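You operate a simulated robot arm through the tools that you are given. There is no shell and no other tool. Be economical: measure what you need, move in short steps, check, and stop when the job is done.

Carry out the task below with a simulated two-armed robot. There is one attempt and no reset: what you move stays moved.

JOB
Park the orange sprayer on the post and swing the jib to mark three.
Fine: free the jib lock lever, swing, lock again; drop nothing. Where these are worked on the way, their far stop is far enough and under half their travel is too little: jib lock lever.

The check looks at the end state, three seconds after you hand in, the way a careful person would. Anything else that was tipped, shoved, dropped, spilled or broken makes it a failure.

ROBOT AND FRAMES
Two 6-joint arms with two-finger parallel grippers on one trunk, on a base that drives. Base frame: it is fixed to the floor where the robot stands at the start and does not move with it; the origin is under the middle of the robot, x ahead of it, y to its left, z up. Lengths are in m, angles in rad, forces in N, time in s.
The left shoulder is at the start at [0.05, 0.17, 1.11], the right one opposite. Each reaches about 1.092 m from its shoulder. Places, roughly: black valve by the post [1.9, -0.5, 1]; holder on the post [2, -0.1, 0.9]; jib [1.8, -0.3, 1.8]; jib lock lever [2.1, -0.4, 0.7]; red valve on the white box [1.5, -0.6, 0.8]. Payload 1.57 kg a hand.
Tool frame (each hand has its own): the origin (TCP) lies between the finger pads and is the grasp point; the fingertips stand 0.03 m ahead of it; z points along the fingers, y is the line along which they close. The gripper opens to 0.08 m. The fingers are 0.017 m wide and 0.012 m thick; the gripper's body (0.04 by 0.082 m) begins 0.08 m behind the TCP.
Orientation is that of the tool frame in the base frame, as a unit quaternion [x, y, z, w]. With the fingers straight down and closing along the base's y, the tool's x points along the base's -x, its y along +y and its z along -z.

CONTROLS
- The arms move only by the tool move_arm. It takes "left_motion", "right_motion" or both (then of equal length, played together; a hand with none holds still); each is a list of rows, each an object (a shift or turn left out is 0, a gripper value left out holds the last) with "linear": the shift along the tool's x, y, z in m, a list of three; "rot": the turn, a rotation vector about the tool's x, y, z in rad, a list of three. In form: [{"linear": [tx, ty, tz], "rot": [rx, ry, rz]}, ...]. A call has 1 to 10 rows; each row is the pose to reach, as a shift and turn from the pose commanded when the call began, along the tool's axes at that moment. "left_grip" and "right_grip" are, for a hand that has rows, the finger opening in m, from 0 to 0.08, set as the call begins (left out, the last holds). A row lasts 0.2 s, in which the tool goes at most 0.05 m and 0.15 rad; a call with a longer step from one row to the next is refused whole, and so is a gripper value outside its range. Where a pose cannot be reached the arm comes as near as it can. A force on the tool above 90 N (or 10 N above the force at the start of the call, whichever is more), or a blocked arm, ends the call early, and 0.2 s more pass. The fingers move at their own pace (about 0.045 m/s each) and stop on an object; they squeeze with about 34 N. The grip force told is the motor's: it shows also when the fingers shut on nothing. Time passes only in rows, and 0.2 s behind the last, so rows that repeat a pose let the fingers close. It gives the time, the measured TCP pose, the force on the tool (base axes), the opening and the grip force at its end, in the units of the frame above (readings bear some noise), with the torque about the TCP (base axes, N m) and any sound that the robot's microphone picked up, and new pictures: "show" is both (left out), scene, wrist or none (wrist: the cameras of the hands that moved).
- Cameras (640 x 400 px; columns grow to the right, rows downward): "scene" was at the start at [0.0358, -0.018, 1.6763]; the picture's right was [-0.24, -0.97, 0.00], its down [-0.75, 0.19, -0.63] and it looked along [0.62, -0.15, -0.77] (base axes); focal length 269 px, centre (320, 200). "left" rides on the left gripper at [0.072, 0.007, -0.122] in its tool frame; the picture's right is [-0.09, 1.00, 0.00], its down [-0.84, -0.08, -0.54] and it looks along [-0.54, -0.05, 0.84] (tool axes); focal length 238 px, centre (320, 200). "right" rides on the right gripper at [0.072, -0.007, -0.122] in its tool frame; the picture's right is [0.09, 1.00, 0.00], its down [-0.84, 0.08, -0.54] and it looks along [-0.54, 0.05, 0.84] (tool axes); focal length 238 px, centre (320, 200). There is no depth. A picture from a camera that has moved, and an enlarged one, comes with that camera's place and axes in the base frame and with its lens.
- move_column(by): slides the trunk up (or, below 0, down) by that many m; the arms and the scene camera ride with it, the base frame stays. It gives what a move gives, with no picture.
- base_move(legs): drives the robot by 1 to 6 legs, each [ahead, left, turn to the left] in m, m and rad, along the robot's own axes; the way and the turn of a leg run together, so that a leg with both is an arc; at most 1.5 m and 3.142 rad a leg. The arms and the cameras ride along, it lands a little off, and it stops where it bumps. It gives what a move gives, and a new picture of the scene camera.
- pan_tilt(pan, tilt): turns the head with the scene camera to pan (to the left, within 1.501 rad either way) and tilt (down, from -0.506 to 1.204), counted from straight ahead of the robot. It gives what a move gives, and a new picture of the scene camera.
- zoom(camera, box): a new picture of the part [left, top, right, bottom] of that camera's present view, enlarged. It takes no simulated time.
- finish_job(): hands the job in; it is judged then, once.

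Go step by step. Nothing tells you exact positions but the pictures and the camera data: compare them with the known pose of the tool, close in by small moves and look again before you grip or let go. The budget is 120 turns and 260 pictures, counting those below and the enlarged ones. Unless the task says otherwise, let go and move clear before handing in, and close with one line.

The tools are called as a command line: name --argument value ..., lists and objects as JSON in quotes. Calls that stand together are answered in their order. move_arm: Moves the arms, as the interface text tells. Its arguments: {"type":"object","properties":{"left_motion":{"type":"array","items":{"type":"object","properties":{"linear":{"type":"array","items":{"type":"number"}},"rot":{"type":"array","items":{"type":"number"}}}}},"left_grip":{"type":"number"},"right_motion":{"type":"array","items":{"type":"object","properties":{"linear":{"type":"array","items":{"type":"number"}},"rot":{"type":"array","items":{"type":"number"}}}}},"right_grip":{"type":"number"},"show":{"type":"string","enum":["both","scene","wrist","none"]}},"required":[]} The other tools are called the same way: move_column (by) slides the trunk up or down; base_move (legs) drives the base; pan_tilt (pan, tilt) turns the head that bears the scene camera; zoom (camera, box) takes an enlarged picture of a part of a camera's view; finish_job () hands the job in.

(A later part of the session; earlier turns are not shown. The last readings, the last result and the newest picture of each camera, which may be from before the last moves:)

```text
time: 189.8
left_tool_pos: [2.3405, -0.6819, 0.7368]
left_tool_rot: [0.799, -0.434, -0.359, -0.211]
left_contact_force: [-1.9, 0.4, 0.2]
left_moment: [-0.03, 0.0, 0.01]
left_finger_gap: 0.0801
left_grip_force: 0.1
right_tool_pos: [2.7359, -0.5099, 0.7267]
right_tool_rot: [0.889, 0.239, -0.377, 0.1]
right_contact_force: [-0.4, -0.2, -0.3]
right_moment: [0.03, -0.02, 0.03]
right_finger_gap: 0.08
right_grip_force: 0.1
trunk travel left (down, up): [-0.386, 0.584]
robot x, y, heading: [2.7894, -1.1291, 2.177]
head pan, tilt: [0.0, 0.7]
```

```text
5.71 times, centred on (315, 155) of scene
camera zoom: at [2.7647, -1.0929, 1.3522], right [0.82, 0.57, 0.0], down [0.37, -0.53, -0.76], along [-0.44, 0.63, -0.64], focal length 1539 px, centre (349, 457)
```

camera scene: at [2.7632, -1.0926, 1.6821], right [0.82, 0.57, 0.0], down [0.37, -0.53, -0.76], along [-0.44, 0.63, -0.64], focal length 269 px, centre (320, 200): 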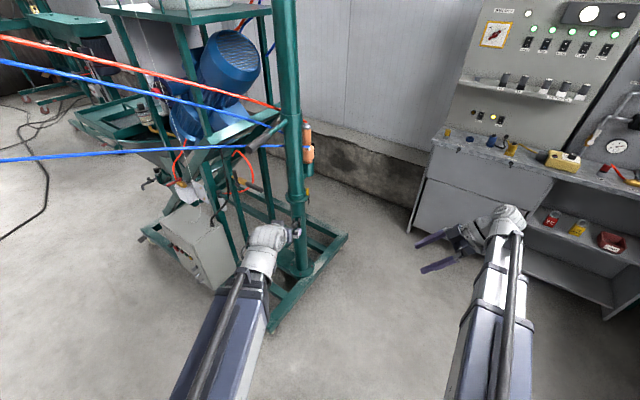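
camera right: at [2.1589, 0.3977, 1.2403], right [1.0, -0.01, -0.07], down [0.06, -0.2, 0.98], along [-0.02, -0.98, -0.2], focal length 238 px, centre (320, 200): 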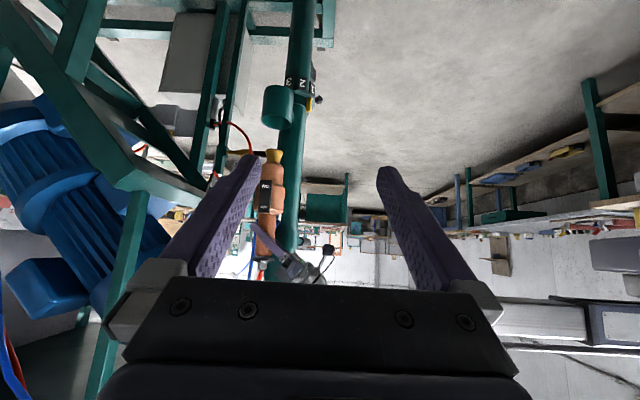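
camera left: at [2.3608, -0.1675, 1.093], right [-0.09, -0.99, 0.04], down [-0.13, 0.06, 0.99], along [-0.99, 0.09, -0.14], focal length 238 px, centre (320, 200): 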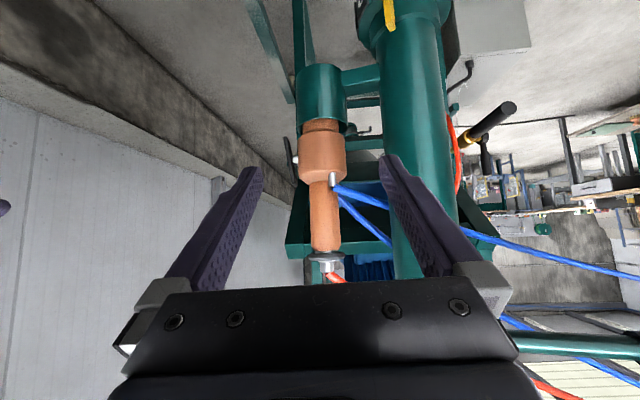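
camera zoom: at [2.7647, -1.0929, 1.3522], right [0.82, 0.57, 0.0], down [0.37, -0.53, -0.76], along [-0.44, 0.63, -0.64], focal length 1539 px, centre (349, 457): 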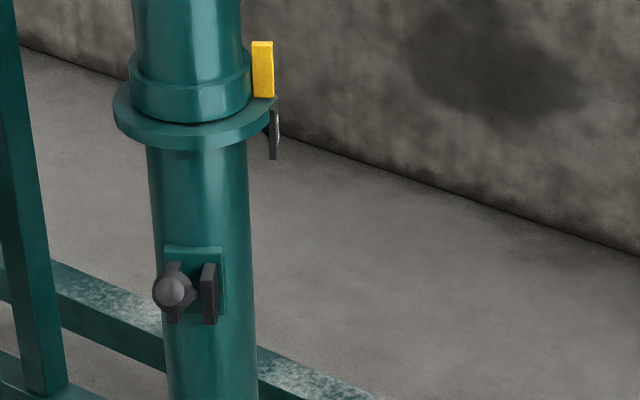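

The lever's rod sits between two plates, pointing outward and ~33° up with the ball at about (2.118,-0.390,0.712); it should swing in the vertical plane, so down to the far stop should free it. I'll approach with open fingers.

move_arm --left_motion '[{"linear": [-0.0267, 0.0046, 0.0308]}, {"linear": [-0.0533, 0.0092, 0.0617]}, {"linear": [-0.08, 0.0138, 0.0925]}, {"linear": [-0.1067, 0.0184, 0.1233]}, {"linear": [-0.1333, 0.023, 0.1542]}, {"linear": [-0.16, 0.0276, 0.185]}]' --left_grip 0.08 --show "both"

```text
time: 191.2
left_tool_pos: [2.1869, -0.4894, 0.737]
left_tool_rot: [0.799, -0.434, -0.359, -0.211]
left_contact_force: [-0.3, -0.8, 0.8]
left_moment: [-0.01, -0.03, 0.01]
left_finger_gap: 0.0801
left_grip_force: 0.0
right_tool_pos: [2.7364, -0.5103, 0.7279]
right_tool_rot: [0.89, 0.239, -0.376, 0.1]
right_contact_force: [0.2, 0.0, 0.8]
right_moment: [-0.01, -0.01, 0.03]
right_finger_gap: 0.08
right_grip_force: 0.2
trunk travel left (down, up): [-0.386, 0.584]
robot x, y, heading: [2.7888, -1.1303, 2.174]
head pan, tilt: [0.0, 0.7]
camera scene: at [2.7646, -1.0928, 1.3521], right [0.82, 0.57, 0.0], down [0.37, -0.53, -0.76], along [-0.44, 0.63, -0.64], focal length 269 px, centre (320, 200)
camera left: at [2.2559, -0.611, 0.7625], right [-0.87, -0.48, 0.04], down [-0.03, 0.14, 0.99], along [-0.48, 0.86, -0.14], focal length 238 px, centre (320, 200)
```

scene: 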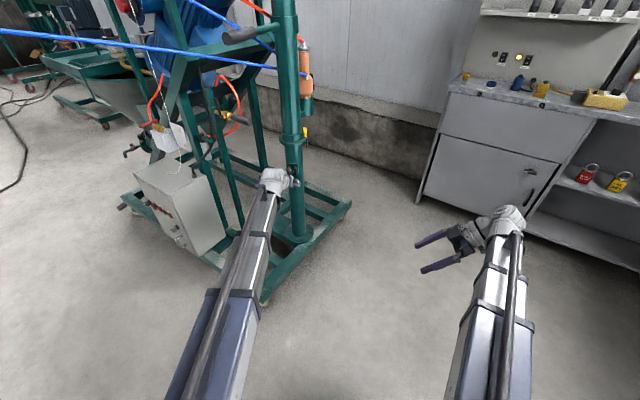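
left: 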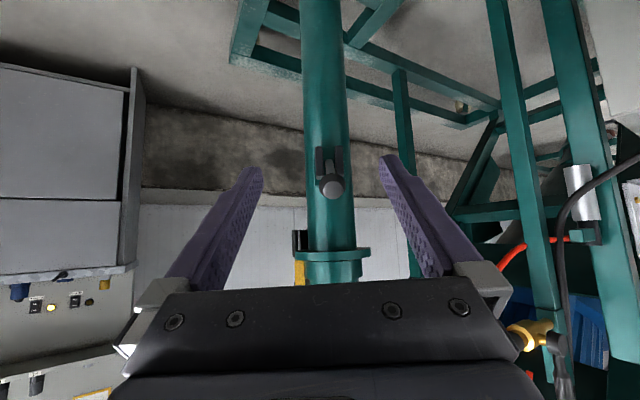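

Ball confirmed at (2.118,-0.392,0.711). Forward 12 cm so the fingers straddle it, then lower 2.5 cm and close.

move_arm --left_motion '[{"linear": [-0.026, 0.0015, 0.03]}, {"linear": [-0.052, 0.003, 0.06]}, {"linear": [-0.078, 0.0044, 0.09]}]' --show "none"

move_column --by -0.025

zoom --camera "left" --box '[0, 0, 640, 400]'

```text
time: 192.0
left_tool_pos: [2.1172, -0.3899, 0.7374]
left_tool_rot: [0.799, -0.433, -0.36, -0.21]
left_contact_force: [0.4, -0.7, 0.7]
left_moment: [0.03, 0.05, 0.03]
left_finger_gap: 0.0803
left_grip_force: 0.0
right_tool_pos: [2.7347, -0.5103, 0.7271]
right_tool_rot: [0.889, 0.239, -0.376, 0.101]
right_contact_force: [0.1, -0.5, -0.2]
right_moment: [-0.02, -0.02, -0.02]
right_finger_gap: 0.0799
right_grip_force: 0.0
trunk travel left (down, up): [-0.386, 0.584]
robot x, y, heading: [2.787, -1.1281, 2.182]
head pan, tilt: [0.0, 0.7]
```

```text
time: 192.7
left_tool_pos: [2.1178, -0.3909, 0.7124]
left_tool_rot: [0.799, -0.434, -0.359, -0.211]
left_contact_force: [-0.1, -0.8, 0.1]
left_moment: [0.01, -0.05, -0.02]
left_finger_gap: 0.08
left_grip_force: 0.1
right_tool_pos: [2.7363, -0.5101, 0.702]
right_tool_rot: [0.89, 0.239, -0.376, 0.1]
right_contact_force: [-0.1, -0.7, 0.5]
right_moment: [-0.03, -0.02, -0.01]
right_finger_gap: 0.08
right_grip_force: 0.0
trunk travel left (down, up): [-0.361, 0.609]
robot x, y, heading: [2.7856, -1.1316, 2.173]
head pan, tilt: [0.0, 0.7]
```

```text
1.00 times, centred on (320, 200) of left (not enlarged: the box is as wide or as high as the picture)
camera zoom: at [2.1866, -0.513, 0.7377], right [-0.87, -0.48, 0.04], down [-0.03, 0.14, 0.99], along [-0.48, 0.86, -0.14], focal length 238 px, centre (320, 200)
```

zoom: 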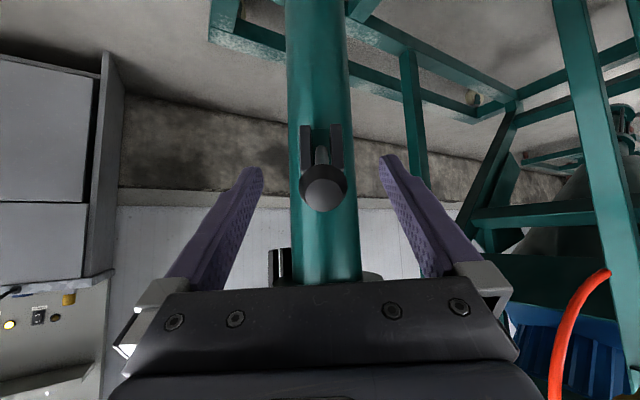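

Ball is centred at the TCP. Closing on it.

move_arm --left_motion '[{}, {}, {}, {}, {}]' --left_grip 0.0 --show "wrist"

move_column --by -0.015

zoom --camera "left" --box '[240, 100, 400, 260]'

```text
time: 193.9
left_tool_pos: [2.1162, -0.3922, 0.712]
left_tool_rot: [0.799, -0.434, -0.36, -0.211]
left_contact_force: [-7.3, -3.4, 0.4]
left_moment: [0.02, 0.11, 0.12]
left_finger_gap: 0.0313
left_grip_force: 33.1
right_tool_pos: [2.7367, -0.5105, 0.7026]
right_tool_rot: [0.89, 0.239, -0.376, 0.1]
right_contact_force: [0.5, 0.3, -0.5]
right_moment: [0.0, -0.01, 0.02]
right_finger_gap: 0.0799
right_grip_force: 0.0
trunk travel left (down, up): [-0.361, 0.609]
robot x, y, heading: [2.7856, -1.1299, 2.179]
head pan, tilt: [0.0, 0.7]
camera left: at [2.1854, -0.5137, 0.7375], right [-0.87, -0.48, 0.05], down [-0.03, 0.14, 0.99], along [-0.49, 0.86, -0.14], focal length 238 px, centre (320, 200)
```

left: 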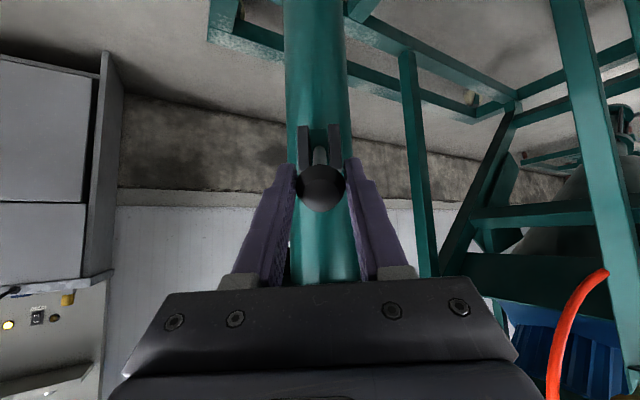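

```text
time: 194.5
left_tool_pos: [2.1191, -0.3967, 0.6996]
left_tool_rot: [0.799, -0.433, -0.36, -0.211]
left_contact_force: [2.8, -26.4, 16.2]
left_moment: [0.35, 0.31, 0.17]
left_finger_gap: 0.0314
left_grip_force: 40.3
right_tool_pos: [2.7359, -0.5117, 0.6885]
right_tool_rot: [0.889, 0.239, -0.376, 0.099]
right_contact_force: [-0.3, 0.0, 0.4]
right_moment: [-0.02, -0.03, 0.0]
right_finger_gap: 0.0802
right_grip_force: 0.0
trunk travel left (down, up): [-0.346, 0.624]
robot x, y, heading: [2.7872, -1.1314, 2.179]
head pan, tilt: [0.0, 0.7]
```

```text
2.50 times, centred on (320, 180) of left
camera zoom: at [2.1873, -0.5171, 0.7249], right [-0.87, -0.48, 0.05], down [-0.03, 0.14, 0.99], along [-0.49, 0.86, -0.14], focal length 596 px, centre (320, 250)
```

zoom: 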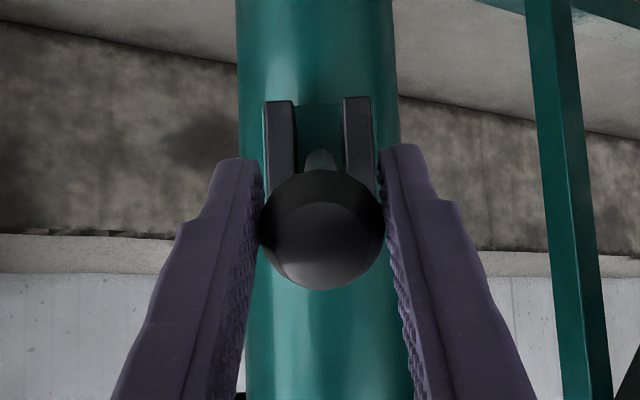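

The lever follows downward and pushes my hand outward along its arc, as expected. I'll follow: back out 1 cm, then lower more.

move_arm --left_motion '[{"linear": [0.0033, 0, -0.0038]}, {"linear": [0.0065, 0, -0.0076]}]' --show "none"

move_column --by -0.025

move_column --by -0.02

zoom --camera "left" --box '[240, 100, 400, 260]'

```text
time: 195.1
left_tool_pos: [2.1182, -0.3964, 0.697]
left_tool_rot: [0.798, -0.433, -0.362, -0.212]
left_contact_force: [-25.3, 9.6, 3.3]
left_moment: [0.85, 0.55, 0.13]
left_finger_gap: 0.0315
left_grip_force: 40.1
right_tool_pos: [2.7341, -0.5098, 0.6877]
right_tool_rot: [0.89, 0.239, -0.376, 0.101]
right_contact_force: [0.5, 0.2, 0.6]
right_moment: [-0.01, 0.02, 0.01]
right_finger_gap: 0.0801
right_grip_force: 0.1
trunk travel left (down, up): [-0.346, 0.624]
robot x, y, heading: [2.7888, -1.1294, 2.181]
head pan, tilt: [0.0, 0.7]
```

```text
time: 195.8
left_tool_pos: [2.1226, -0.4036, 0.673]
left_tool_rot: [0.799, -0.433, -0.36, -0.21]
left_contact_force: [-8.2, -23.3, 7.8]
left_moment: [0.52, 0.37, 0.22]
left_finger_gap: 0.0311
left_grip_force: 40.2
right_tool_pos: [2.7357, -0.5116, 0.6637]
right_tool_rot: [0.889, 0.24, -0.376, 0.1]
right_contact_force: [1.4, -0.2, -0.2]
right_moment: [0.0, 0.01, 0.0]
right_finger_gap: 0.0798
right_grip_force: 0.0
trunk travel left (down, up): [-0.321, 0.649]
robot x, y, heading: [2.7873, -1.1314, 2.18]
head pan, tilt: [0.0, 0.7]
```

```text
time: 196.5
left_tool_pos: [2.1216, -0.4013, 0.6538]
left_tool_rot: [0.799, -0.433, -0.359, -0.211]
left_contact_force: [-7.8, -27.0, 4.9]
left_moment: [0.62, 0.3, 0.15]
left_finger_gap: 0.0314
left_grip_force: 40.3
right_tool_pos: [2.7359, -0.5103, 0.6434]
right_tool_rot: [0.89, 0.239, -0.376, 0.1]
right_contact_force: [-0.5, -0.1, 0.0]
right_moment: [0.01, 0.02, -0.03]
right_finger_gap: 0.0802
right_grip_force: 0.1
trunk travel left (down, up): [-0.301, 0.669]
robot x, y, heading: [2.7856, -1.1309, 2.177]
head pan, tilt: [0.0, 0.7]
```

```text
2.50 times, centred on (320, 180) of left
camera zoom: at [2.191, -0.5233, 0.6784], right [-0.87, -0.48, 0.04], down [-0.03, 0.14, 0.99], along [-0.48, 0.86, -0.14], focal length 596 px, centre (320, 250)
```

zoom: 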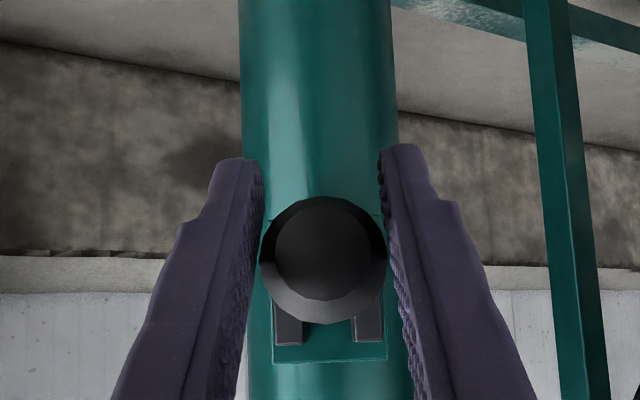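

Past horizontal now. Continue down to the stop, watching for vertical force.

move_column --by -0.02

move_column --by -0.015

zoom --camera "left" --box '[240, 100, 400, 260]'

```text
time: 197.2
left_tool_pos: [2.1207, -0.4004, 0.6331]
left_tool_rot: [0.799, -0.433, -0.361, -0.212]
left_contact_force: [-18.0, -11.2, 5.3]
left_moment: [0.53, 0.14, 0.23]
left_finger_gap: 0.031
left_grip_force: 40.4
right_tool_pos: [2.7359, -0.5099, 0.6231]
right_tool_rot: [0.89, 0.239, -0.376, 0.1]
right_contact_force: [-0.3, -0.1, -1.1]
right_moment: [0.05, 0.01, 0.04]
right_finger_gap: 0.0797
right_grip_force: 0.1
trunk travel left (down, up): [-0.281, 0.689]
robot x, y, heading: [2.7886, -1.1251, 2.181]
head pan, tilt: [0.0, 0.7]
```

```text
time: 197.8
left_tool_pos: [2.1263, -0.3963, 0.6167]
left_tool_rot: [0.797, -0.436, -0.359, -0.213]
left_contact_force: [-0.9, -0.5, -0.2]
left_moment: [0.02, -0.03, 0.01]
left_finger_gap: 0.0
left_grip_force: 21.2
right_tool_pos: [2.7362, -0.509, 0.6075]
right_tool_rot: [0.89, 0.238, -0.376, 0.1]
right_contact_force: [-0.7, -0.3, 0.7]
right_moment: [0.01, -0.02, 0.03]
right_finger_gap: 0.08
right_grip_force: 0.1
trunk travel left (down, up): [-0.266, 0.704]
robot x, y, heading: [2.7886, -1.1297, 2.178]
head pan, tilt: [0.0, 0.7]
```

```text
2.50 times, centred on (320, 180) of left
camera zoom: at [2.1944, -0.5185, 0.6425], right [-0.88, -0.48, 0.04], down [-0.03, 0.14, 0.99], along [-0.48, 0.87, -0.14], focal length 596 px, centre (320, 250)
```

zoom: 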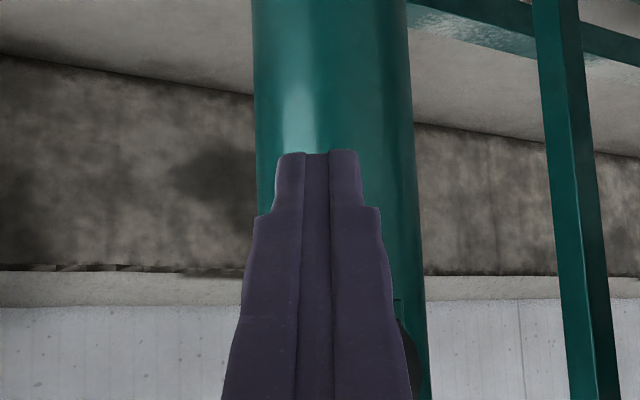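

The fingers slipped off the ball. I'll back away and look where the lever stands.

move_arm --left_motion '[{"linear": [0.026, 0, -0.03]}, {"linear": [0.052, 0, -0.06]}, {"linear": [0.0785, 0, -0.0908]}, {"linear": [0.098, 0, -0.113]}]' --show "none"

zoom --camera "left" --box '[240, 100, 400, 260]'

zoom --camera "scene" --box '[260, 100, 340, 180]'

```text
time: 198.8
left_tool_pos: [2.2021, -0.5279, 0.6182]
left_tool_rot: [0.799, -0.434, -0.36, -0.211]
left_contact_force: [0.0, 0.7, 0.2]
left_moment: [-0.01, -0.01, 0.0]
left_finger_gap: 0.0
left_grip_force: 21.1
right_tool_pos: [2.7351, -0.5104, 0.6081]
right_tool_rot: [0.89, 0.239, -0.376, 0.101]
right_contact_force: [0.2, 0.3, 0.0]
right_moment: [-0.02, -0.01, 0.02]
right_finger_gap: 0.0799
right_grip_force: 0.1
trunk travel left (down, up): [-0.266, 0.704]
robot x, y, heading: [2.7881, -1.1315, 2.185]
head pan, tilt: [0.0, 0.7]
```

```text
2.50 times, centred on (320, 180) of left
camera zoom: at [2.2709, -0.6484, 0.6426], right [-0.87, -0.48, 0.04], down [-0.03, 0.14, 0.99], along [-0.48, 0.86, -0.14], focal length 596 px, centre (320, 250)
```

zoom: 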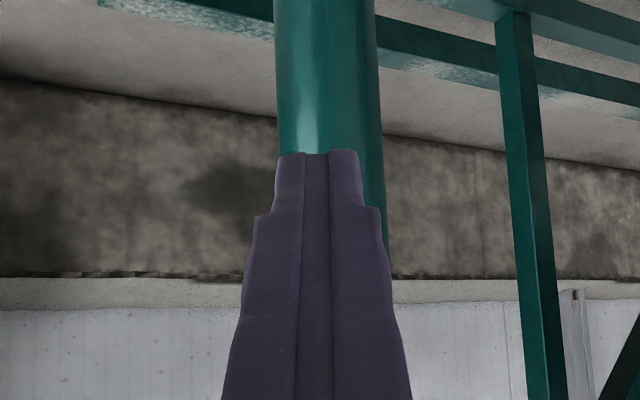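

```text
5.00 times, centred on (300, 140) of scene
camera zoom: at [2.7646, -1.0928, 1.2322], right [0.82, 0.57, 0.0], down [0.37, -0.53, -0.76], along [-0.44, 0.63, -0.64], focal length 1346 px, centre (420, 500)
```

zoom: 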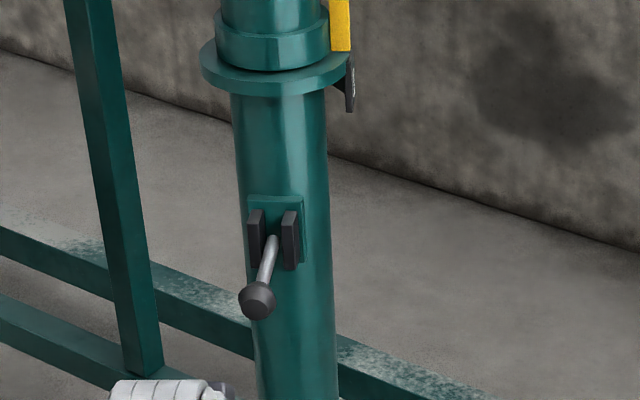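

The ball is now near z≈0.66, about mid-travel with the rod roughly horizontal. I'll open, raise slightly, and re-grip to finish the stroke along the arc.

move_column --by 0.04

move_arm --left_motion '[{}, {}, {}, {}, {}]' --left_grip 0.08 --show "wrist"

zoom --camera "left" --box '[260, 120, 380, 240]'

```text
time: 199.6
left_tool_pos: [2.2015, -0.5266, 0.6571]
left_tool_rot: [0.799, -0.433, -0.36, -0.211]
left_contact_force: [0.3, 0.8, -0.1]
left_moment: [-0.01, -0.01, -0.01]
left_finger_gap: 0.0
left_grip_force: 21.1
right_tool_pos: [2.7367, -0.51, 0.6493]
right_tool_rot: [0.89, 0.239, -0.376, 0.1]
right_contact_force: [-0.3, -0.1, 0.0]
right_moment: [0.0, 0.01, 0.02]
right_finger_gap: 0.0799
right_grip_force: 0.1
trunk travel left (down, up): [-0.306, 0.664]
robot x, y, heading: [2.7896, -1.1285, 2.179]
head pan, tilt: [0.0, 0.7]
```

```text
time: 200.8
left_tool_pos: [2.2022, -0.5271, 0.6578]
left_tool_rot: [0.798, -0.434, -0.361, -0.212]
left_contact_force: [0.4, -0.5, -0.2]
left_moment: [-0.01, -0.01, 0.03]
left_finger_gap: 0.0801
left_grip_force: 0.0
right_tool_pos: [2.7353, -0.5098, 0.6474]
right_tool_rot: [0.89, 0.24, -0.375, 0.101]
right_contact_force: [0.0, -0.2, 0.5]
right_moment: [-0.04, 0.02, -0.03]
right_finger_gap: 0.0798
right_grip_force: 0.1
trunk travel left (down, up): [-0.306, 0.664]
robot x, y, heading: [2.7908, -1.1334, 2.176]
head pan, tilt: [0.0, 0.7]
camera left: at [2.2706, -0.6479, 0.6826], right [-0.87, -0.48, 0.05], down [-0.03, 0.14, 0.99], along [-0.48, 0.86, -0.14], focal length 238 px, centre (320, 200)
```

left: 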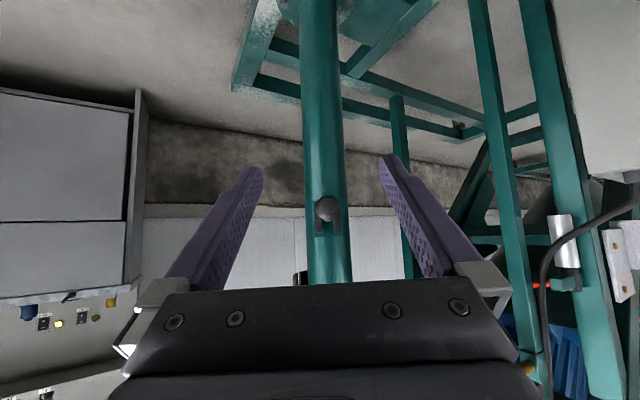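

```text
3.33 times, centred on (320, 180) of left
camera zoom: at [2.2706, -0.6479, 0.6826], right [-0.87, -0.48, 0.05], down [-0.03, 0.14, 0.99], along [-0.48, 0.86, -0.14], focal length 794 px, centre (320, 267)
```

zoom: 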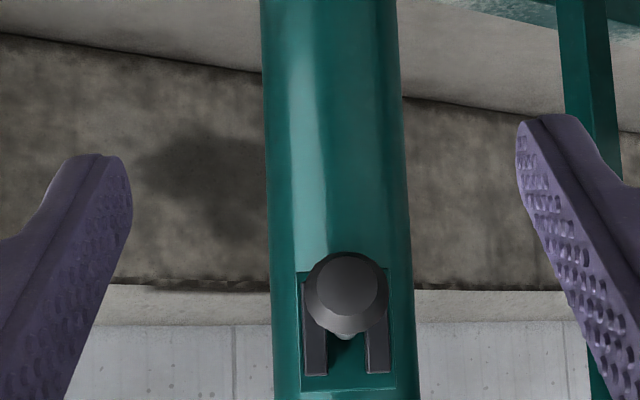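

Ball at about (2.123,-0.401,0.653). Re-gripping it there.

move_arm --left_motion '[{"linear": [-0.0235, 0, 0.029]}, {"linear": [-0.047, 0, 0.0575]}, {"linear": [-0.0705, 0, 0.086]}, {"linear": [-0.094, 0, 0.115]}]' --show "wrist"

move_arm --left_motion '[{}, {}, {}, {}, {}]' --left_grip 0.0 --show "wrist"

```text
time: 201.8
left_tool_pos: [2.1225, -0.4005, 0.6578]
left_tool_rot: [0.799, -0.434, -0.36, -0.211]
left_contact_force: [0.0, -0.5, -0.2]
left_moment: [-0.01, 0.01, -0.02]
left_finger_gap: 0.0801
left_grip_force: 0.1
left hand out of reach, approached as far as the arm can: row 4
right_tool_pos: [2.7349, -0.5096, 0.6477]
right_tool_rot: [0.89, 0.239, -0.376, 0.1]
right_contact_force: [0.0, -0.3, 0.7]
right_moment: [-0.02, 0.02, 0.01]
right_finger_gap: 0.0798
right_grip_force: 0.1
trunk travel left (down, up): [-0.306, 0.664]
robot x, y, heading: [2.7878, -1.1337, 2.179]
head pan, tilt: [0.0, 0.7]
camera left: at [2.1917, -0.5224, 0.6826], right [-0.87, -0.48, 0.05], down [-0.03, 0.14, 0.99], along [-0.48, 0.86, -0.14], focal length 238 px, centre (320, 200)
```

left: 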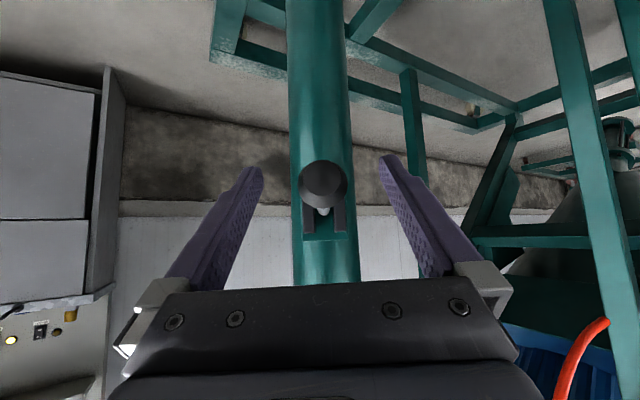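

```text
time: 203.0
left_tool_pos: [2.1216, -0.4022, 0.6577]
left_tool_rot: [0.798, -0.434, -0.36, -0.211]
left_contact_force: [-6.9, -3.6, -0.2]
left_moment: [-0.02, 0.1, 0.11]
left_finger_gap: 0.0313
left_grip_force: 33.2
right_tool_pos: [2.7352, -0.5098, 0.6476]
right_tool_rot: [0.89, 0.239, -0.376, 0.1]
right_contact_force: [-0.2, 0.1, 0.9]
right_moment: [-0.03, -0.03, 0.04]
right_finger_gap: 0.08
right_grip_force: 0.1
trunk travel left (down, up): [-0.306, 0.664]
robot x, y, heading: [2.7871, -1.1283, 2.178]
head pan, tilt: [0.0, 0.7]
camera left: at [2.1909, -0.5237, 0.6825], right [-0.87, -0.48, 0.05], down [-0.03, 0.14, 0.99], along [-0.49, 0.86, -0.14], focal length 238 px, centre (320, 200)
```

left: 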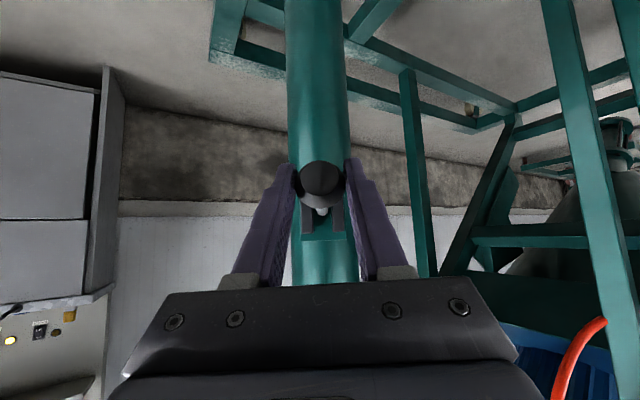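

move_column --by -0.02

move_arm --left_motion '[{"linear": [-0.0026, 0, 0.003]}, {"linear": [-0.0052, 0, 0.006]}]' --show "none"

move_column --by -0.015

zoom --camera "left" --box '[240, 100, 400, 260]'

```text
time: 203.7
left_tool_pos: [2.1214, -0.4017, 0.6378]
left_tool_rot: [0.799, -0.432, -0.362, -0.211]
left_contact_force: [-19.7, 5.6, 11.2]
left_moment: [0.55, 0.44, 0.1]
left_finger_gap: 0.0312
left_grip_force: 40.2
right_tool_pos: [2.735, -0.5094, 0.628]
right_tool_rot: [0.889, 0.239, -0.377, 0.1]
right_contact_force: [0.2, 0.5, 0.2]
right_moment: [0.03, 0.0, 0.01]
right_finger_gap: 0.0801
right_grip_force: 0.0
trunk travel left (down, up): [-0.286, 0.684]
robot x, y, heading: [2.7887, -1.1314, 2.179]
head pan, tilt: [0.0, 0.7]
```

```text
time: 204.3
left_tool_pos: [2.1215, -0.399, 0.6361]
left_tool_rot: [0.801, -0.433, -0.356, -0.209]
left_contact_force: [6.5, -35.2, -4.3]
left_moment: [0.32, 0.19, 0.19]
left_finger_gap: 0.0316
left_grip_force: 40.4
right_tool_pos: [2.7359, -0.5113, 0.6285]
right_tool_rot: [0.89, 0.239, -0.376, 0.099]
right_contact_force: [0.3, -0.2, -0.7]
right_moment: [0.0, 0.02, 0.06]
right_finger_gap: 0.08
right_grip_force: 0.1
trunk travel left (down, up): [-0.286, 0.684]
robot x, y, heading: [2.7876, -1.1329, 2.178]
head pan, tilt: [0.0, 0.7]
```

```text
time: 204.9
left_tool_pos: [2.1156, -0.3932, 0.6247]
left_tool_rot: [0.798, -0.433, -0.362, -0.212]
left_contact_force: [-15.9, -5.9, 10.9]
left_moment: [0.62, 0.45, 0.06]
left_finger_gap: 0.0313
left_grip_force: 40.0
right_tool_pos: [2.7357, -0.5095, 0.614]
right_tool_rot: [0.889, 0.239, -0.376, 0.101]
right_contact_force: [0.1, -0.1, -0.2]
right_moment: [-0.02, -0.02, 0.02]
right_finger_gap: 0.0801
right_grip_force: 0.0
trunk travel left (down, up): [-0.271, 0.699]
robot x, y, heading: [2.7858, -1.1323, 2.181]
head pan, tilt: [0.0, 0.7]
```

```text
2.50 times, centred on (320, 180) of left
camera zoom: at [2.1854, -0.5143, 0.6485], right [-0.87, -0.48, 0.05], down [-0.02, 0.14, 0.99], along [-0.49, 0.86, -0.13], focal length 596 px, centre (320, 250)
```

zoom: 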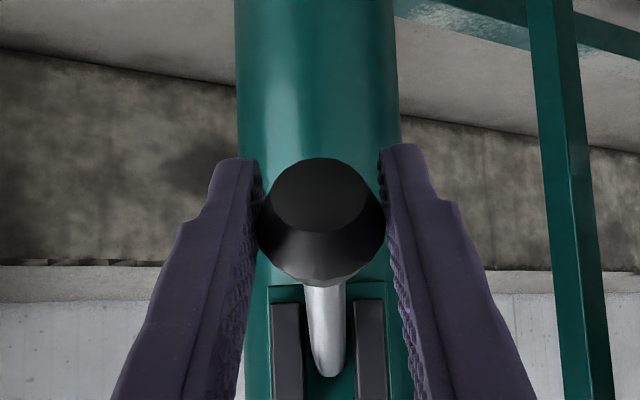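

It's following well, with the rod now pointing downward. Continue along the arc.

move_arm --left_motion '[{"linear": [-0.0026, 0, 0.003]}, {"linear": [-0.0052, 0, 0.006]}]' --show "none"

move_column --by -0.015

move_arm --left_motion '[{"linear": [-0.0026, 0, 0.003]}, {"linear": [-0.0052, 0, 0.006]}]' --show "none"

move_column --by -0.01

zoom --camera "left" --box '[240, 100, 400, 260]'

```text
time: 205.5
left_tool_pos: [2.1162, -0.3909, 0.6216]
left_tool_rot: [0.801, -0.433, -0.357, -0.209]
left_contact_force: [0.7, -33.5, -5.9]
left_moment: [0.54, 0.34, 0.14]
left_finger_gap: 0.0316
left_grip_force: 40.1
right_tool_pos: [2.7354, -0.5115, 0.613]
right_tool_rot: [0.89, 0.239, -0.376, 0.101]
right_contact_force: [0.6, 0.2, -0.2]
right_moment: [-0.02, 0.01, 0.0]
right_finger_gap: 0.08
right_grip_force: 0.1
trunk travel left (down, up): [-0.271, 0.699]
robot x, y, heading: [2.7867, -1.1313, 2.181]
head pan, tilt: [0.0, 0.7]
```

```text
time: 206.2
left_tool_pos: [2.1117, -0.3852, 0.6122]
left_tool_rot: [0.797, -0.433, -0.364, -0.214]
left_contact_force: [-25.3, 2.4, 26.5]
left_moment: [0.4, 0.33, -0.13]
left_finger_gap: 0.0312
left_grip_force: 40.2
right_tool_pos: [2.7359, -0.5106, 0.5993]
right_tool_rot: [0.889, 0.239, -0.376, 0.1]
right_contact_force: [0.4, 0.0, -1.0]
right_moment: [0.02, -0.03, 0.02]
right_finger_gap: 0.08
right_grip_force: 0.0
trunk travel left (down, up): [-0.256, 0.714]
robot x, y, heading: [2.7918, -1.1311, 2.174]
head pan, tilt: [0.0, 0.7]
```

```text
time: 206.8
left_tool_pos: [2.1114, -0.3844, 0.6117]
left_tool_rot: [0.799, -0.432, -0.361, -0.211]
left_contact_force: [-4.5, -28.6, 25.2]
left_moment: [0.29, 0.3, 0.14]
left_finger_gap: 0.0315
left_grip_force: 40.1
right_tool_pos: [2.7369, -0.5123, 0.6009]
right_tool_rot: [0.89, 0.24, -0.376, 0.099]
right_contact_force: [-0.3, -0.6, -0.6]
right_moment: [-0.01, 0.01, 0.01]
right_finger_gap: 0.0801
right_grip_force: 0.0
trunk travel left (down, up): [-0.256, 0.714]
robot x, y, heading: [2.7905, -1.1301, 2.177]
head pan, tilt: [0.0, 0.7]
```

```text
time: 207.3
left_tool_pos: [2.1099, -0.3816, 0.6]
left_tool_rot: [0.798, -0.432, -0.362, -0.211]
left_contact_force: [-10.4, -21.2, 26.6]
left_moment: [0.65, 0.25, 0.01]
left_finger_gap: 0.0313
left_grip_force: 39.9
right_tool_pos: [2.7365, -0.5108, 0.5897]
right_tool_rot: [0.89, 0.24, -0.376, 0.099]
right_contact_force: [0.1, -0.3, -0.1]
right_moment: [0.03, 0.03, -0.01]
right_finger_gap: 0.0799
right_grip_force: 0.0
trunk travel left (down, up): [-0.246, 0.724]
robot x, y, heading: [2.7905, -1.1315, 2.173]
head pan, tilt: [0.0, 0.7]
```

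```text
2.50 times, centred on (320, 180) of left
camera zoom: at [2.1791, -0.5033, 0.6251], right [-0.87, -0.48, 0.04], down [-0.03, 0.14, 0.99], along [-0.49, 0.86, -0.13], focal length 596 px, centre (320, 250)
```

zoom: 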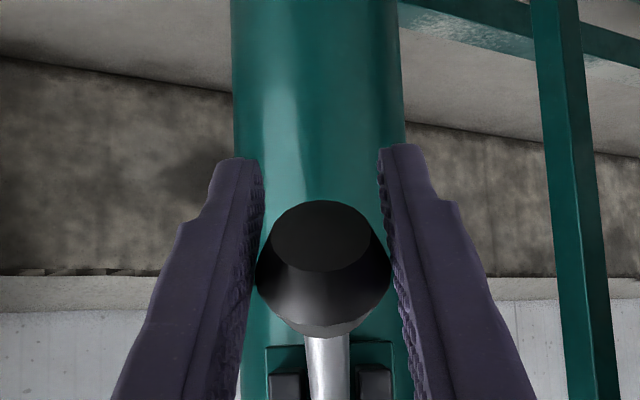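

The ball stopped at z≈0.609 (rod ~34° down, mirror of the start) with a steady 26 N: that is the far stop. I'll release, back off and check that it stays.

move_column --by 0.008

move_arm --left_motion '[{}, {}, {}, {}]' --left_grip 0.08 --show "none"

move_arm --left_motion '[{"linear": [0.026, 0, -0.03]}, {"linear": [0.052, 0, -0.06]}, {"linear": [0.0785, 0, -0.0908]}, {"linear": [0.105, 0, -0.121]}, {"linear": [0.131, 0, -0.151]}]' --show "wrist"

zoom --camera "scene" --box '[260, 60, 340, 160]'

```text
time: 207.9
left_tool_pos: [2.1107, -0.3815, 0.601]
left_tool_rot: [0.801, -0.434, -0.355, -0.209]
left_contact_force: [-4.1, -26.6, -23.8]
left_moment: [-0.11, -0.4, 0.05]
left_finger_gap: 0.0313
left_grip_force: 40.3
right_tool_pos: [2.736, -0.5105, 0.5942]
right_tool_rot: [0.89, 0.238, -0.376, 0.1]
right_contact_force: [0.8, 1.1, 0.9]
right_moment: [-0.02, 0.01, 0.02]
right_finger_gap: 0.08
right_grip_force: 0.1
trunk travel left (down, up): [-0.254, 0.716]
robot x, y, heading: [2.7916, -1.1297, 2.175]
head pan, tilt: [0.0, 0.7]
```

```text
time: 208.9
left_tool_pos: [2.1115, -0.3803, 0.6063]
left_tool_rot: [0.798, -0.434, -0.36, -0.212]
left_contact_force: [-0.2, 0.6, -0.3]
left_moment: [0.01, -0.01, -0.01]
left_finger_gap: 0.0799
left_grip_force: 0.0
right_tool_pos: [2.7359, -0.5094, 0.596]
right_tool_rot: [0.889, 0.239, -0.376, 0.101]
right_contact_force: [0.6, 0.3, -0.3]
right_moment: [-0.02, 0.03, 0.0]
right_finger_gap: 0.08
right_grip_force: 0.1
trunk travel left (down, up): [-0.254, 0.716]
robot x, y, heading: [2.7906, -1.1307, 2.183]
head pan, tilt: [0.0, 0.7]
```

```text
time: 210.1
left_tool_pos: [2.2183, -0.5481, 0.6041]
left_tool_rot: [0.798, -0.434, -0.361, -0.211]
left_contact_force: [-0.7, 0.0, 0.1]
left_moment: [-0.01, 0.01, -0.02]
left_finger_gap: 0.08
left_grip_force: 0.0
right_tool_pos: [2.7357, -0.5108, 0.5949]
right_tool_rot: [0.89, 0.239, -0.376, 0.1]
right_contact_force: [-0.9, -0.9, -0.4]
right_moment: [0.0, -0.03, 0.02]
right_finger_gap: 0.0798
right_grip_force: 0.0
trunk travel left (down, up): [-0.254, 0.716]
robot x, y, heading: [2.7865, -1.136, 2.178]
head pan, tilt: [0.0, 0.7]
camera left: at [2.2872, -0.6708, 0.6306], right [-0.87, -0.48, 0.05], down [-0.03, 0.14, 0.99], along [-0.48, 0.86, -0.14], focal length 238 px, centre (320, 200)
```

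left: 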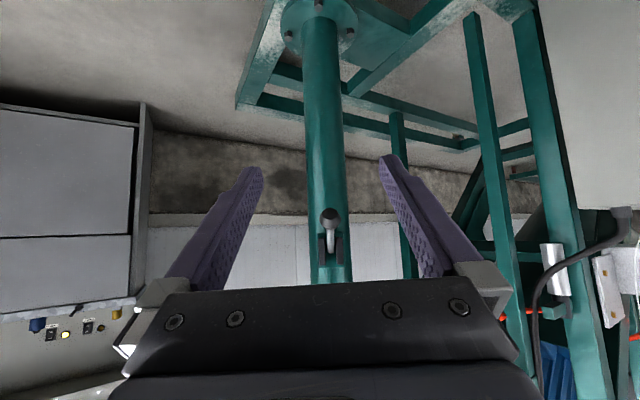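

```text
4.00 times, centred on (300, 110) of scene
camera zoom: at [2.7646, -1.0928, 1.2202], right [0.82, 0.57, 0.0], down [0.37, -0.53, -0.76], along [-0.44, 0.63, -0.64], focal length 1077 px, centre (400, 560)
```

zoom: 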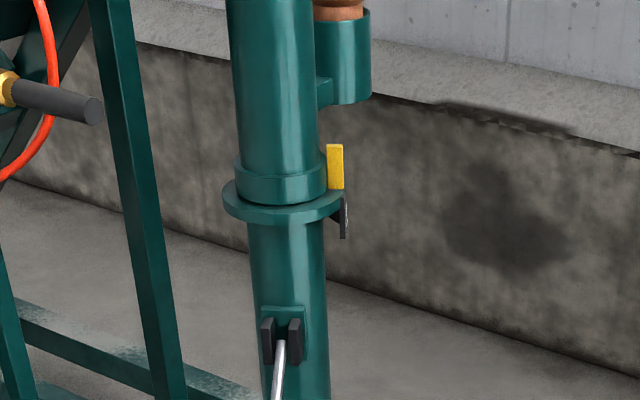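

Lever is down and stays. The tiller handle runs from the post toward az≈-78°, its black grip end at about (2.10,-0.558,1.225). I'll back the hand off, raise the trunk, and turn the fingers downward to grip it.

move_arm --left_motion '[{"linear": [0.033, 0, -0.038]}, {"linear": [0.065, 0, -0.076]}, {"linear": [0.098, 0, -0.114]}]' --show "none"

move_column --by 0.4

move_column --by 0.31

move_arm --left_motion '[{"rot": [0, 0.14, 0]}, {"rot": [0, 0.28, 0]}, {"rot": [0, 0.42, 0]}, {"rot": [0, 0.56, 0]}, {"rot": [0, 0.7, 0]}, {"rot": [0, 0.84, 0]}, {"rot": [0, 0.87, 0]}]'

```text
refused: row 1 steps farther than a row can; nothing moved
```

```text
time: 213.9
left_tool_pos: [2.2177, -0.5494, 1.0051]
left_tool_rot: [0.799, -0.433, -0.36, -0.211]
left_contact_force: [0.6, -1.1, 0.0]
left_moment: [0.03, 0.01, 0.0]
left_finger_gap: 0.0799
left_grip_force: 0.0
right_tool_pos: [2.7365, -0.5097, 0.9952]
right_tool_rot: [0.89, 0.239, -0.375, 0.1]
right_contact_force: [0.4, -0.3, 0.6]
right_moment: [-0.05, 0.02, 0.02]
right_finger_gap: 0.0797
right_grip_force: 0.0
trunk travel left (down, up): [-0.654, 0.316]
robot x, y, heading: [2.7863, -1.1272, 2.178]
head pan, tilt: [0.0, 0.7]
```

```text
time: 217.0
left_tool_pos: [2.2181, -0.5482, 1.3153]
left_tool_rot: [0.798, -0.434, -0.361, -0.211]
left_contact_force: [-0.2, 0.2, -0.1]
left_moment: [0.0, 0.02, -0.02]
left_finger_gap: 0.0802
left_grip_force: 0.1
right_tool_pos: [2.7353, -0.5098, 1.3061]
right_tool_rot: [0.89, 0.24, -0.375, 0.101]
right_contact_force: [-0.8, 0.2, 0.1]
right_moment: [0.01, -0.03, -0.01]
right_finger_gap: 0.0797
right_grip_force: 0.0
trunk travel left (down, up): [-0.964, 0.006]
robot x, y, heading: [2.7884, -1.1329, 2.178]
head pan, tilt: [0.0, 0.7]
```

```text
time: 218.6
left_tool_pos: [2.2173, -0.5507, 1.2391]
left_tool_rot: [0.876, -0.483, 0.01, -0.008]
left_contact_force: [-0.3, 0.5, 0.0]
left_moment: [0.02, 0.01, 0.01]
left_finger_gap: 0.0799
left_grip_force: 0.0
left hand out of reach, approached as far as the arm can: row 1, 2, 3, 4, 5, 6, 7
right_tool_pos: [2.7372, -0.5098, 1.305]
right_tool_rot: [0.889, 0.239, -0.377, 0.1]
right_contact_force: [0.2, 0.5, 0.0]
right_moment: [-0.01, 0.0, -0.01]
right_finger_gap: 0.0797
right_grip_force: 0.2
trunk travel left (down, up): [-0.964, 0.006]
robot x, y, heading: [2.7895, -1.132, 2.181]
head pan, tilt: [0.0, 0.7]
camera scene: at [2.7649, -1.0933, 1.9302], right [0.82, 0.57, 0.0], down [0.37, -0.53, -0.77], along [-0.44, 0.63, -0.64], focal length 269 px, centre (320, 200)
camera left: at [2.2482, -0.6149, 1.362], right [-0.89, -0.45, -0.03], down [-0.4, 0.75, 0.53], along [-0.22, 0.49, -0.84], focal length 238 px, centre (320, 200)
```

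scene: 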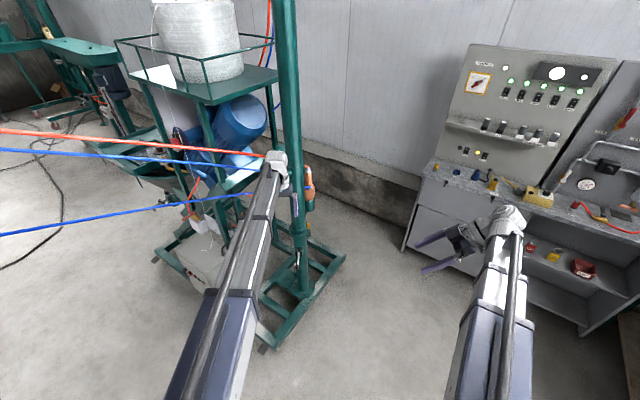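
left: 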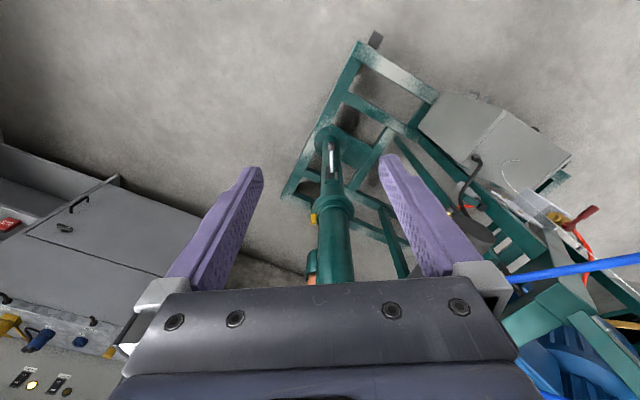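

The hand now points down at (2.217,-0.551,1.239), beside the tiller end. I'll test raising it 7 cm so I can come over the handle from above.

move_arm --left_motion '[{"linear": [0.02, 0, -0.03]}, {"linear": [0.04, 0, -0.06]}, {"linear": [0.05, 0, -0.08]}]' --show "none"

pan_tilt --pan 0.2 --tilt 0.55

zoom --camera "scene" --box '[280, 100, 440, 240]'

```text
time: 219.4
left_tool_pos: [2.2384, -0.5839, 1.238]
left_tool_rot: [0.876, -0.482, 0.01, -0.009]
left_contact_force: [-0.8, -0.2, -0.3]
left_moment: [-0.02, -0.02, -0.01]
left_finger_gap: 0.0799
left_grip_force: 0.0
left hand out of reach, approached as far as the arm can: row 1, 2, 3
right_tool_pos: [2.7365, -0.5095, 1.3051]
right_tool_rot: [0.89, 0.239, -0.376, 0.1]
right_contact_force: [0.4, 0.0, 0.2]
right_moment: [0.0, -0.04, 0.01]
right_finger_gap: 0.0798
right_grip_force: 0.0
trunk travel left (down, up): [-0.964, 0.006]
robot x, y, heading: [2.7905, -1.1328, 2.179]
head pan, tilt: [0.0, 0.7]
```

```text
time: 220.2
left_tool_pos: [2.2372, -0.5841, 1.238]
left_tool_rot: [0.876, -0.482, 0.01, -0.009]
left_contact_force: [-0.1, 0.5, 0.6]
left_moment: [0.01, -0.02, 0.01]
left_finger_gap: 0.08
left_grip_force: 0.0
right_tool_pos: [2.7364, -0.5103, 1.306]
right_tool_rot: [0.89, 0.238, -0.376, 0.1]
right_contact_force: [-1.4, -0.3, 0.1]
right_moment: [0.0, 0.02, -0.01]
right_finger_gap: 0.0802
right_grip_force: 0.1
trunk travel left (down, up): [-0.964, 0.006]
robot x, y, heading: [2.7877, -1.131, 2.179]
head pan, tilt: [0.201, 0.55]
camera scene: at [2.7483, -1.1005, 1.9433], right [0.69, 0.72, 0.0], down [0.38, -0.36, -0.85], along [-0.62, 0.59, -0.52], focal length 269 px, centre (320, 200)
```

scene: 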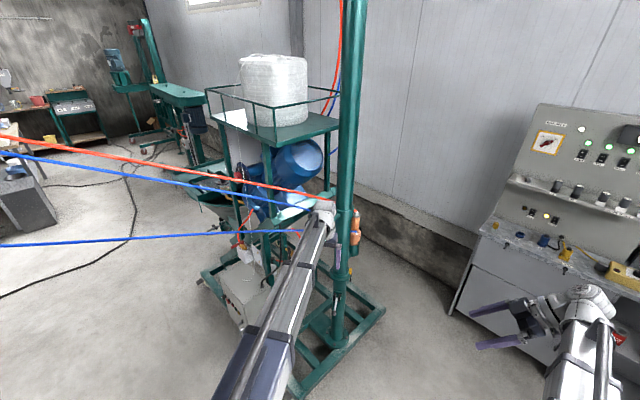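

```text
2.86 times, centred on (360, 170) of scene
camera zoom: at [2.7483, -1.1005, 1.9433], right [0.69, 0.72, 0.0], down [0.38, -0.36, -0.85], along [-0.62, 0.59, -0.52], focal length 769 px, centre (206, 286)
```

zoom: 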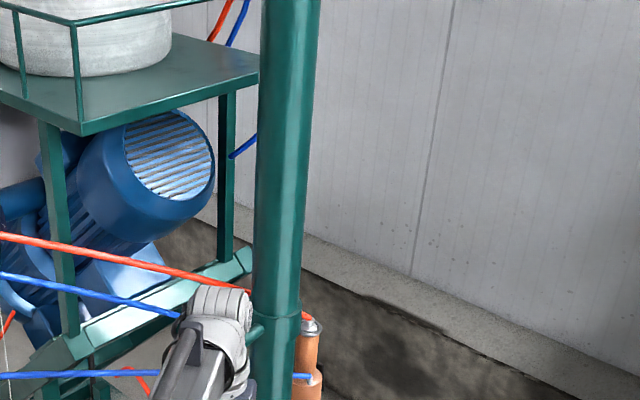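

This arm keeps its wrist at a fixed height relative to the trunk, so height only comes from the column; with fingers down the TCP is at 1.238, right at the handle (z≈1.225). So I'll straddle the handle by sliding in from its free end. First, line up off the end.

move_arm --left_motion '[{"linear": [0.007, 0.037, 0], "rot": [0, 0, 0.089]}, {"linear": [0.0135, 0.0735, 0], "rot": [0, 0, 0.178]}, {"linear": [0.02, 0.11, 0], "rot": [0, 0, 0.267]}, {"linear": [0.027, 0.147, 0], "rot": [0, 0, 0.356]}]'

zoom --camera "scene" --box '[220, 140, 380, 280]'

```text
time: 221.2
left_tool_pos: [2.1286, -0.6852, 1.2385]
left_tool_rot: [0.776, -0.631, 0.009, -0.011]
left_contact_force: [0.0, 0.8, -0.3]
left_moment: [-0.02, 0.0, 0.0]
left_finger_gap: 0.0799
left_grip_force: 0.1
right_tool_pos: [2.7358, -0.5109, 1.3061]
right_tool_rot: [0.89, 0.239, -0.376, 0.1]
right_contact_force: [-0.2, -0.2, -0.1]
right_moment: [0.01, 0.0, 0.0]
right_finger_gap: 0.0803
right_grip_force: 0.1
trunk travel left (down, up): [-0.964, 0.006]
robot x, y, heading: [2.7884, -1.13, 2.182]
head pan, tilt: [0.201, 0.55]
camera scene: at [2.7474, -1.1012, 1.9433], right [0.69, 0.72, 0.0], down [0.38, -0.36, -0.85], along [-0.62, 0.59, -0.52], focal length 269 px, centre (320, 200)
camera left: at [2.1338, -0.7583, 1.3609], right [-0.99, -0.11, -0.03], down [-0.11, 0.83, 0.54], along [-0.04, 0.54, -0.84], focal length 238 px, centre (320, 200)
```

scene: 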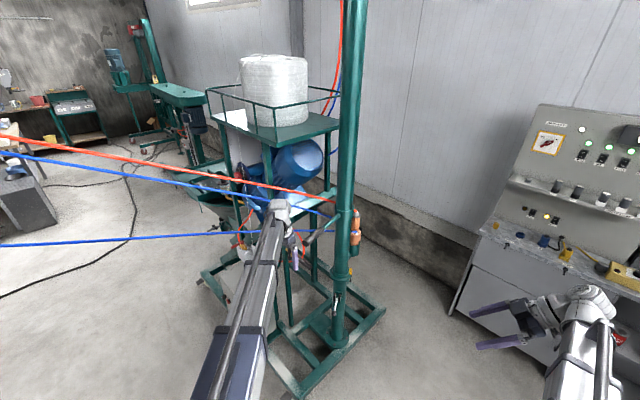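
left: 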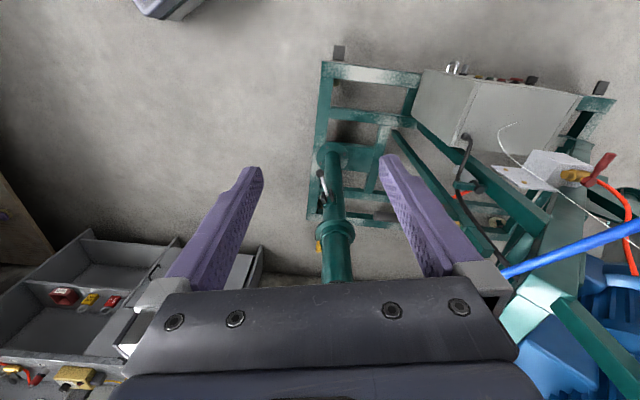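

```text
2.86 times, centred on (300, 210) of scene
camera zoom: at [2.7474, -1.1012, 1.9433], right [0.69, 0.72, 0.0], down [0.38, -0.36, -0.85], along [-0.62, 0.59, -0.52], focal length 769 px, centre (377, 171)
```

zoom: 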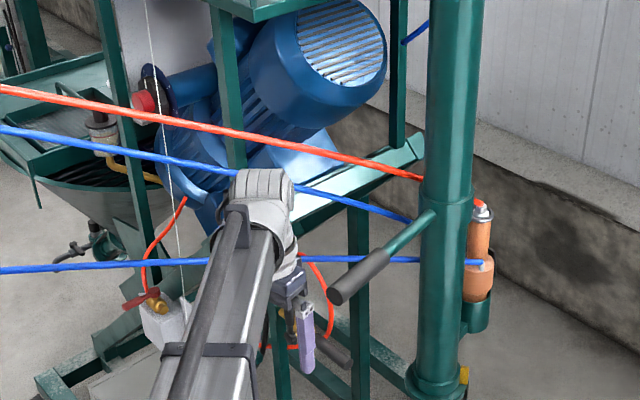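

The handle end triangulates again at (2.095,-0.556), in line. Slide in 16 cm so the fingers straddle the grip.

move_arm --left_motion '[{"linear": [-0.04, 0.003, 0]}, {"linear": [-0.08, 0.005, 0]}, {"linear": [-0.12, 0.005, 0]}, {"linear": [-0.16, 0.005, 0]}]' --show "wrist"

zoom --camera "scene" --box '[250, 150, 370, 270]'

```text
time: 222.2
left_tool_pos: [2.0902, -0.5308, 1.2381]
left_tool_rot: [0.776, -0.63, 0.008, -0.01]
left_contact_force: [-0.3, -0.1, -1.6]
left_moment: [-0.01, 0.0, 0.02]
left_finger_gap: 0.0802
left_grip_force: 0.0
left hand out of reach, approached as far as the arm can: row 1
right_tool_pos: [2.7355, -0.5103, 1.3053]
right_tool_rot: [0.889, 0.239, -0.376, 0.102]
right_contact_force: [-0.4, -0.2, -1.3]
right_moment: [-0.04, -0.04, -0.01]
right_finger_gap: 0.08
right_grip_force: 0.0
trunk travel left (down, up): [-0.964, 0.006]
robot x, y, heading: [2.7881, -1.1293, 2.175]
head pan, tilt: [0.201, 0.55]
camera left: at [2.0956, -0.6023, 1.3604], right [-0.99, -0.12, -0.03], down [-0.11, 0.83, 0.54], along [-0.04, 0.54, -0.84], focal length 238 px, centre (320, 200)
```

left: 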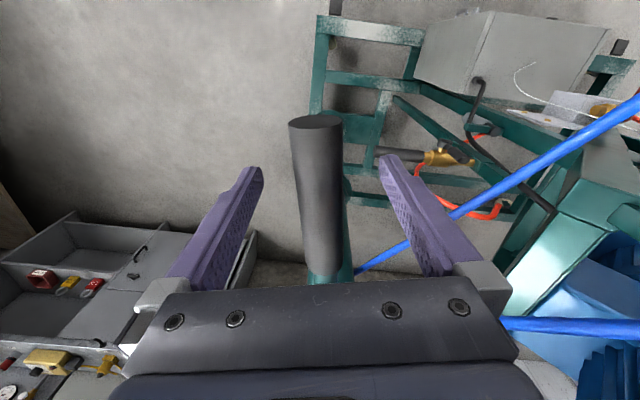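

```text
3.33 times, centred on (310, 210) of scene
camera zoom: at [2.7477, -1.0993, 1.9432], right [0.69, 0.72, 0.0], down [0.38, -0.36, -0.85], along [-0.62, 0.59, -0.52], focal length 898 px, centre (353, 167)
```

zoom: 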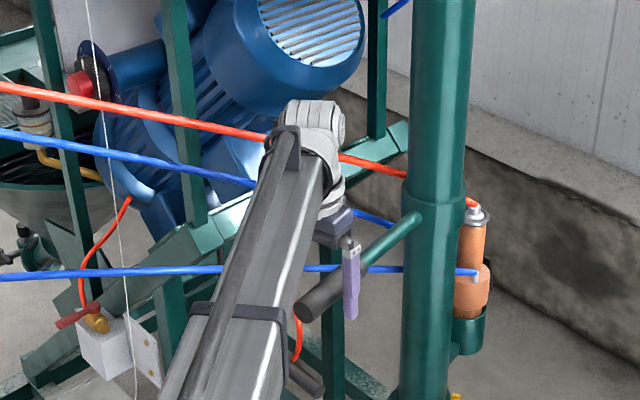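

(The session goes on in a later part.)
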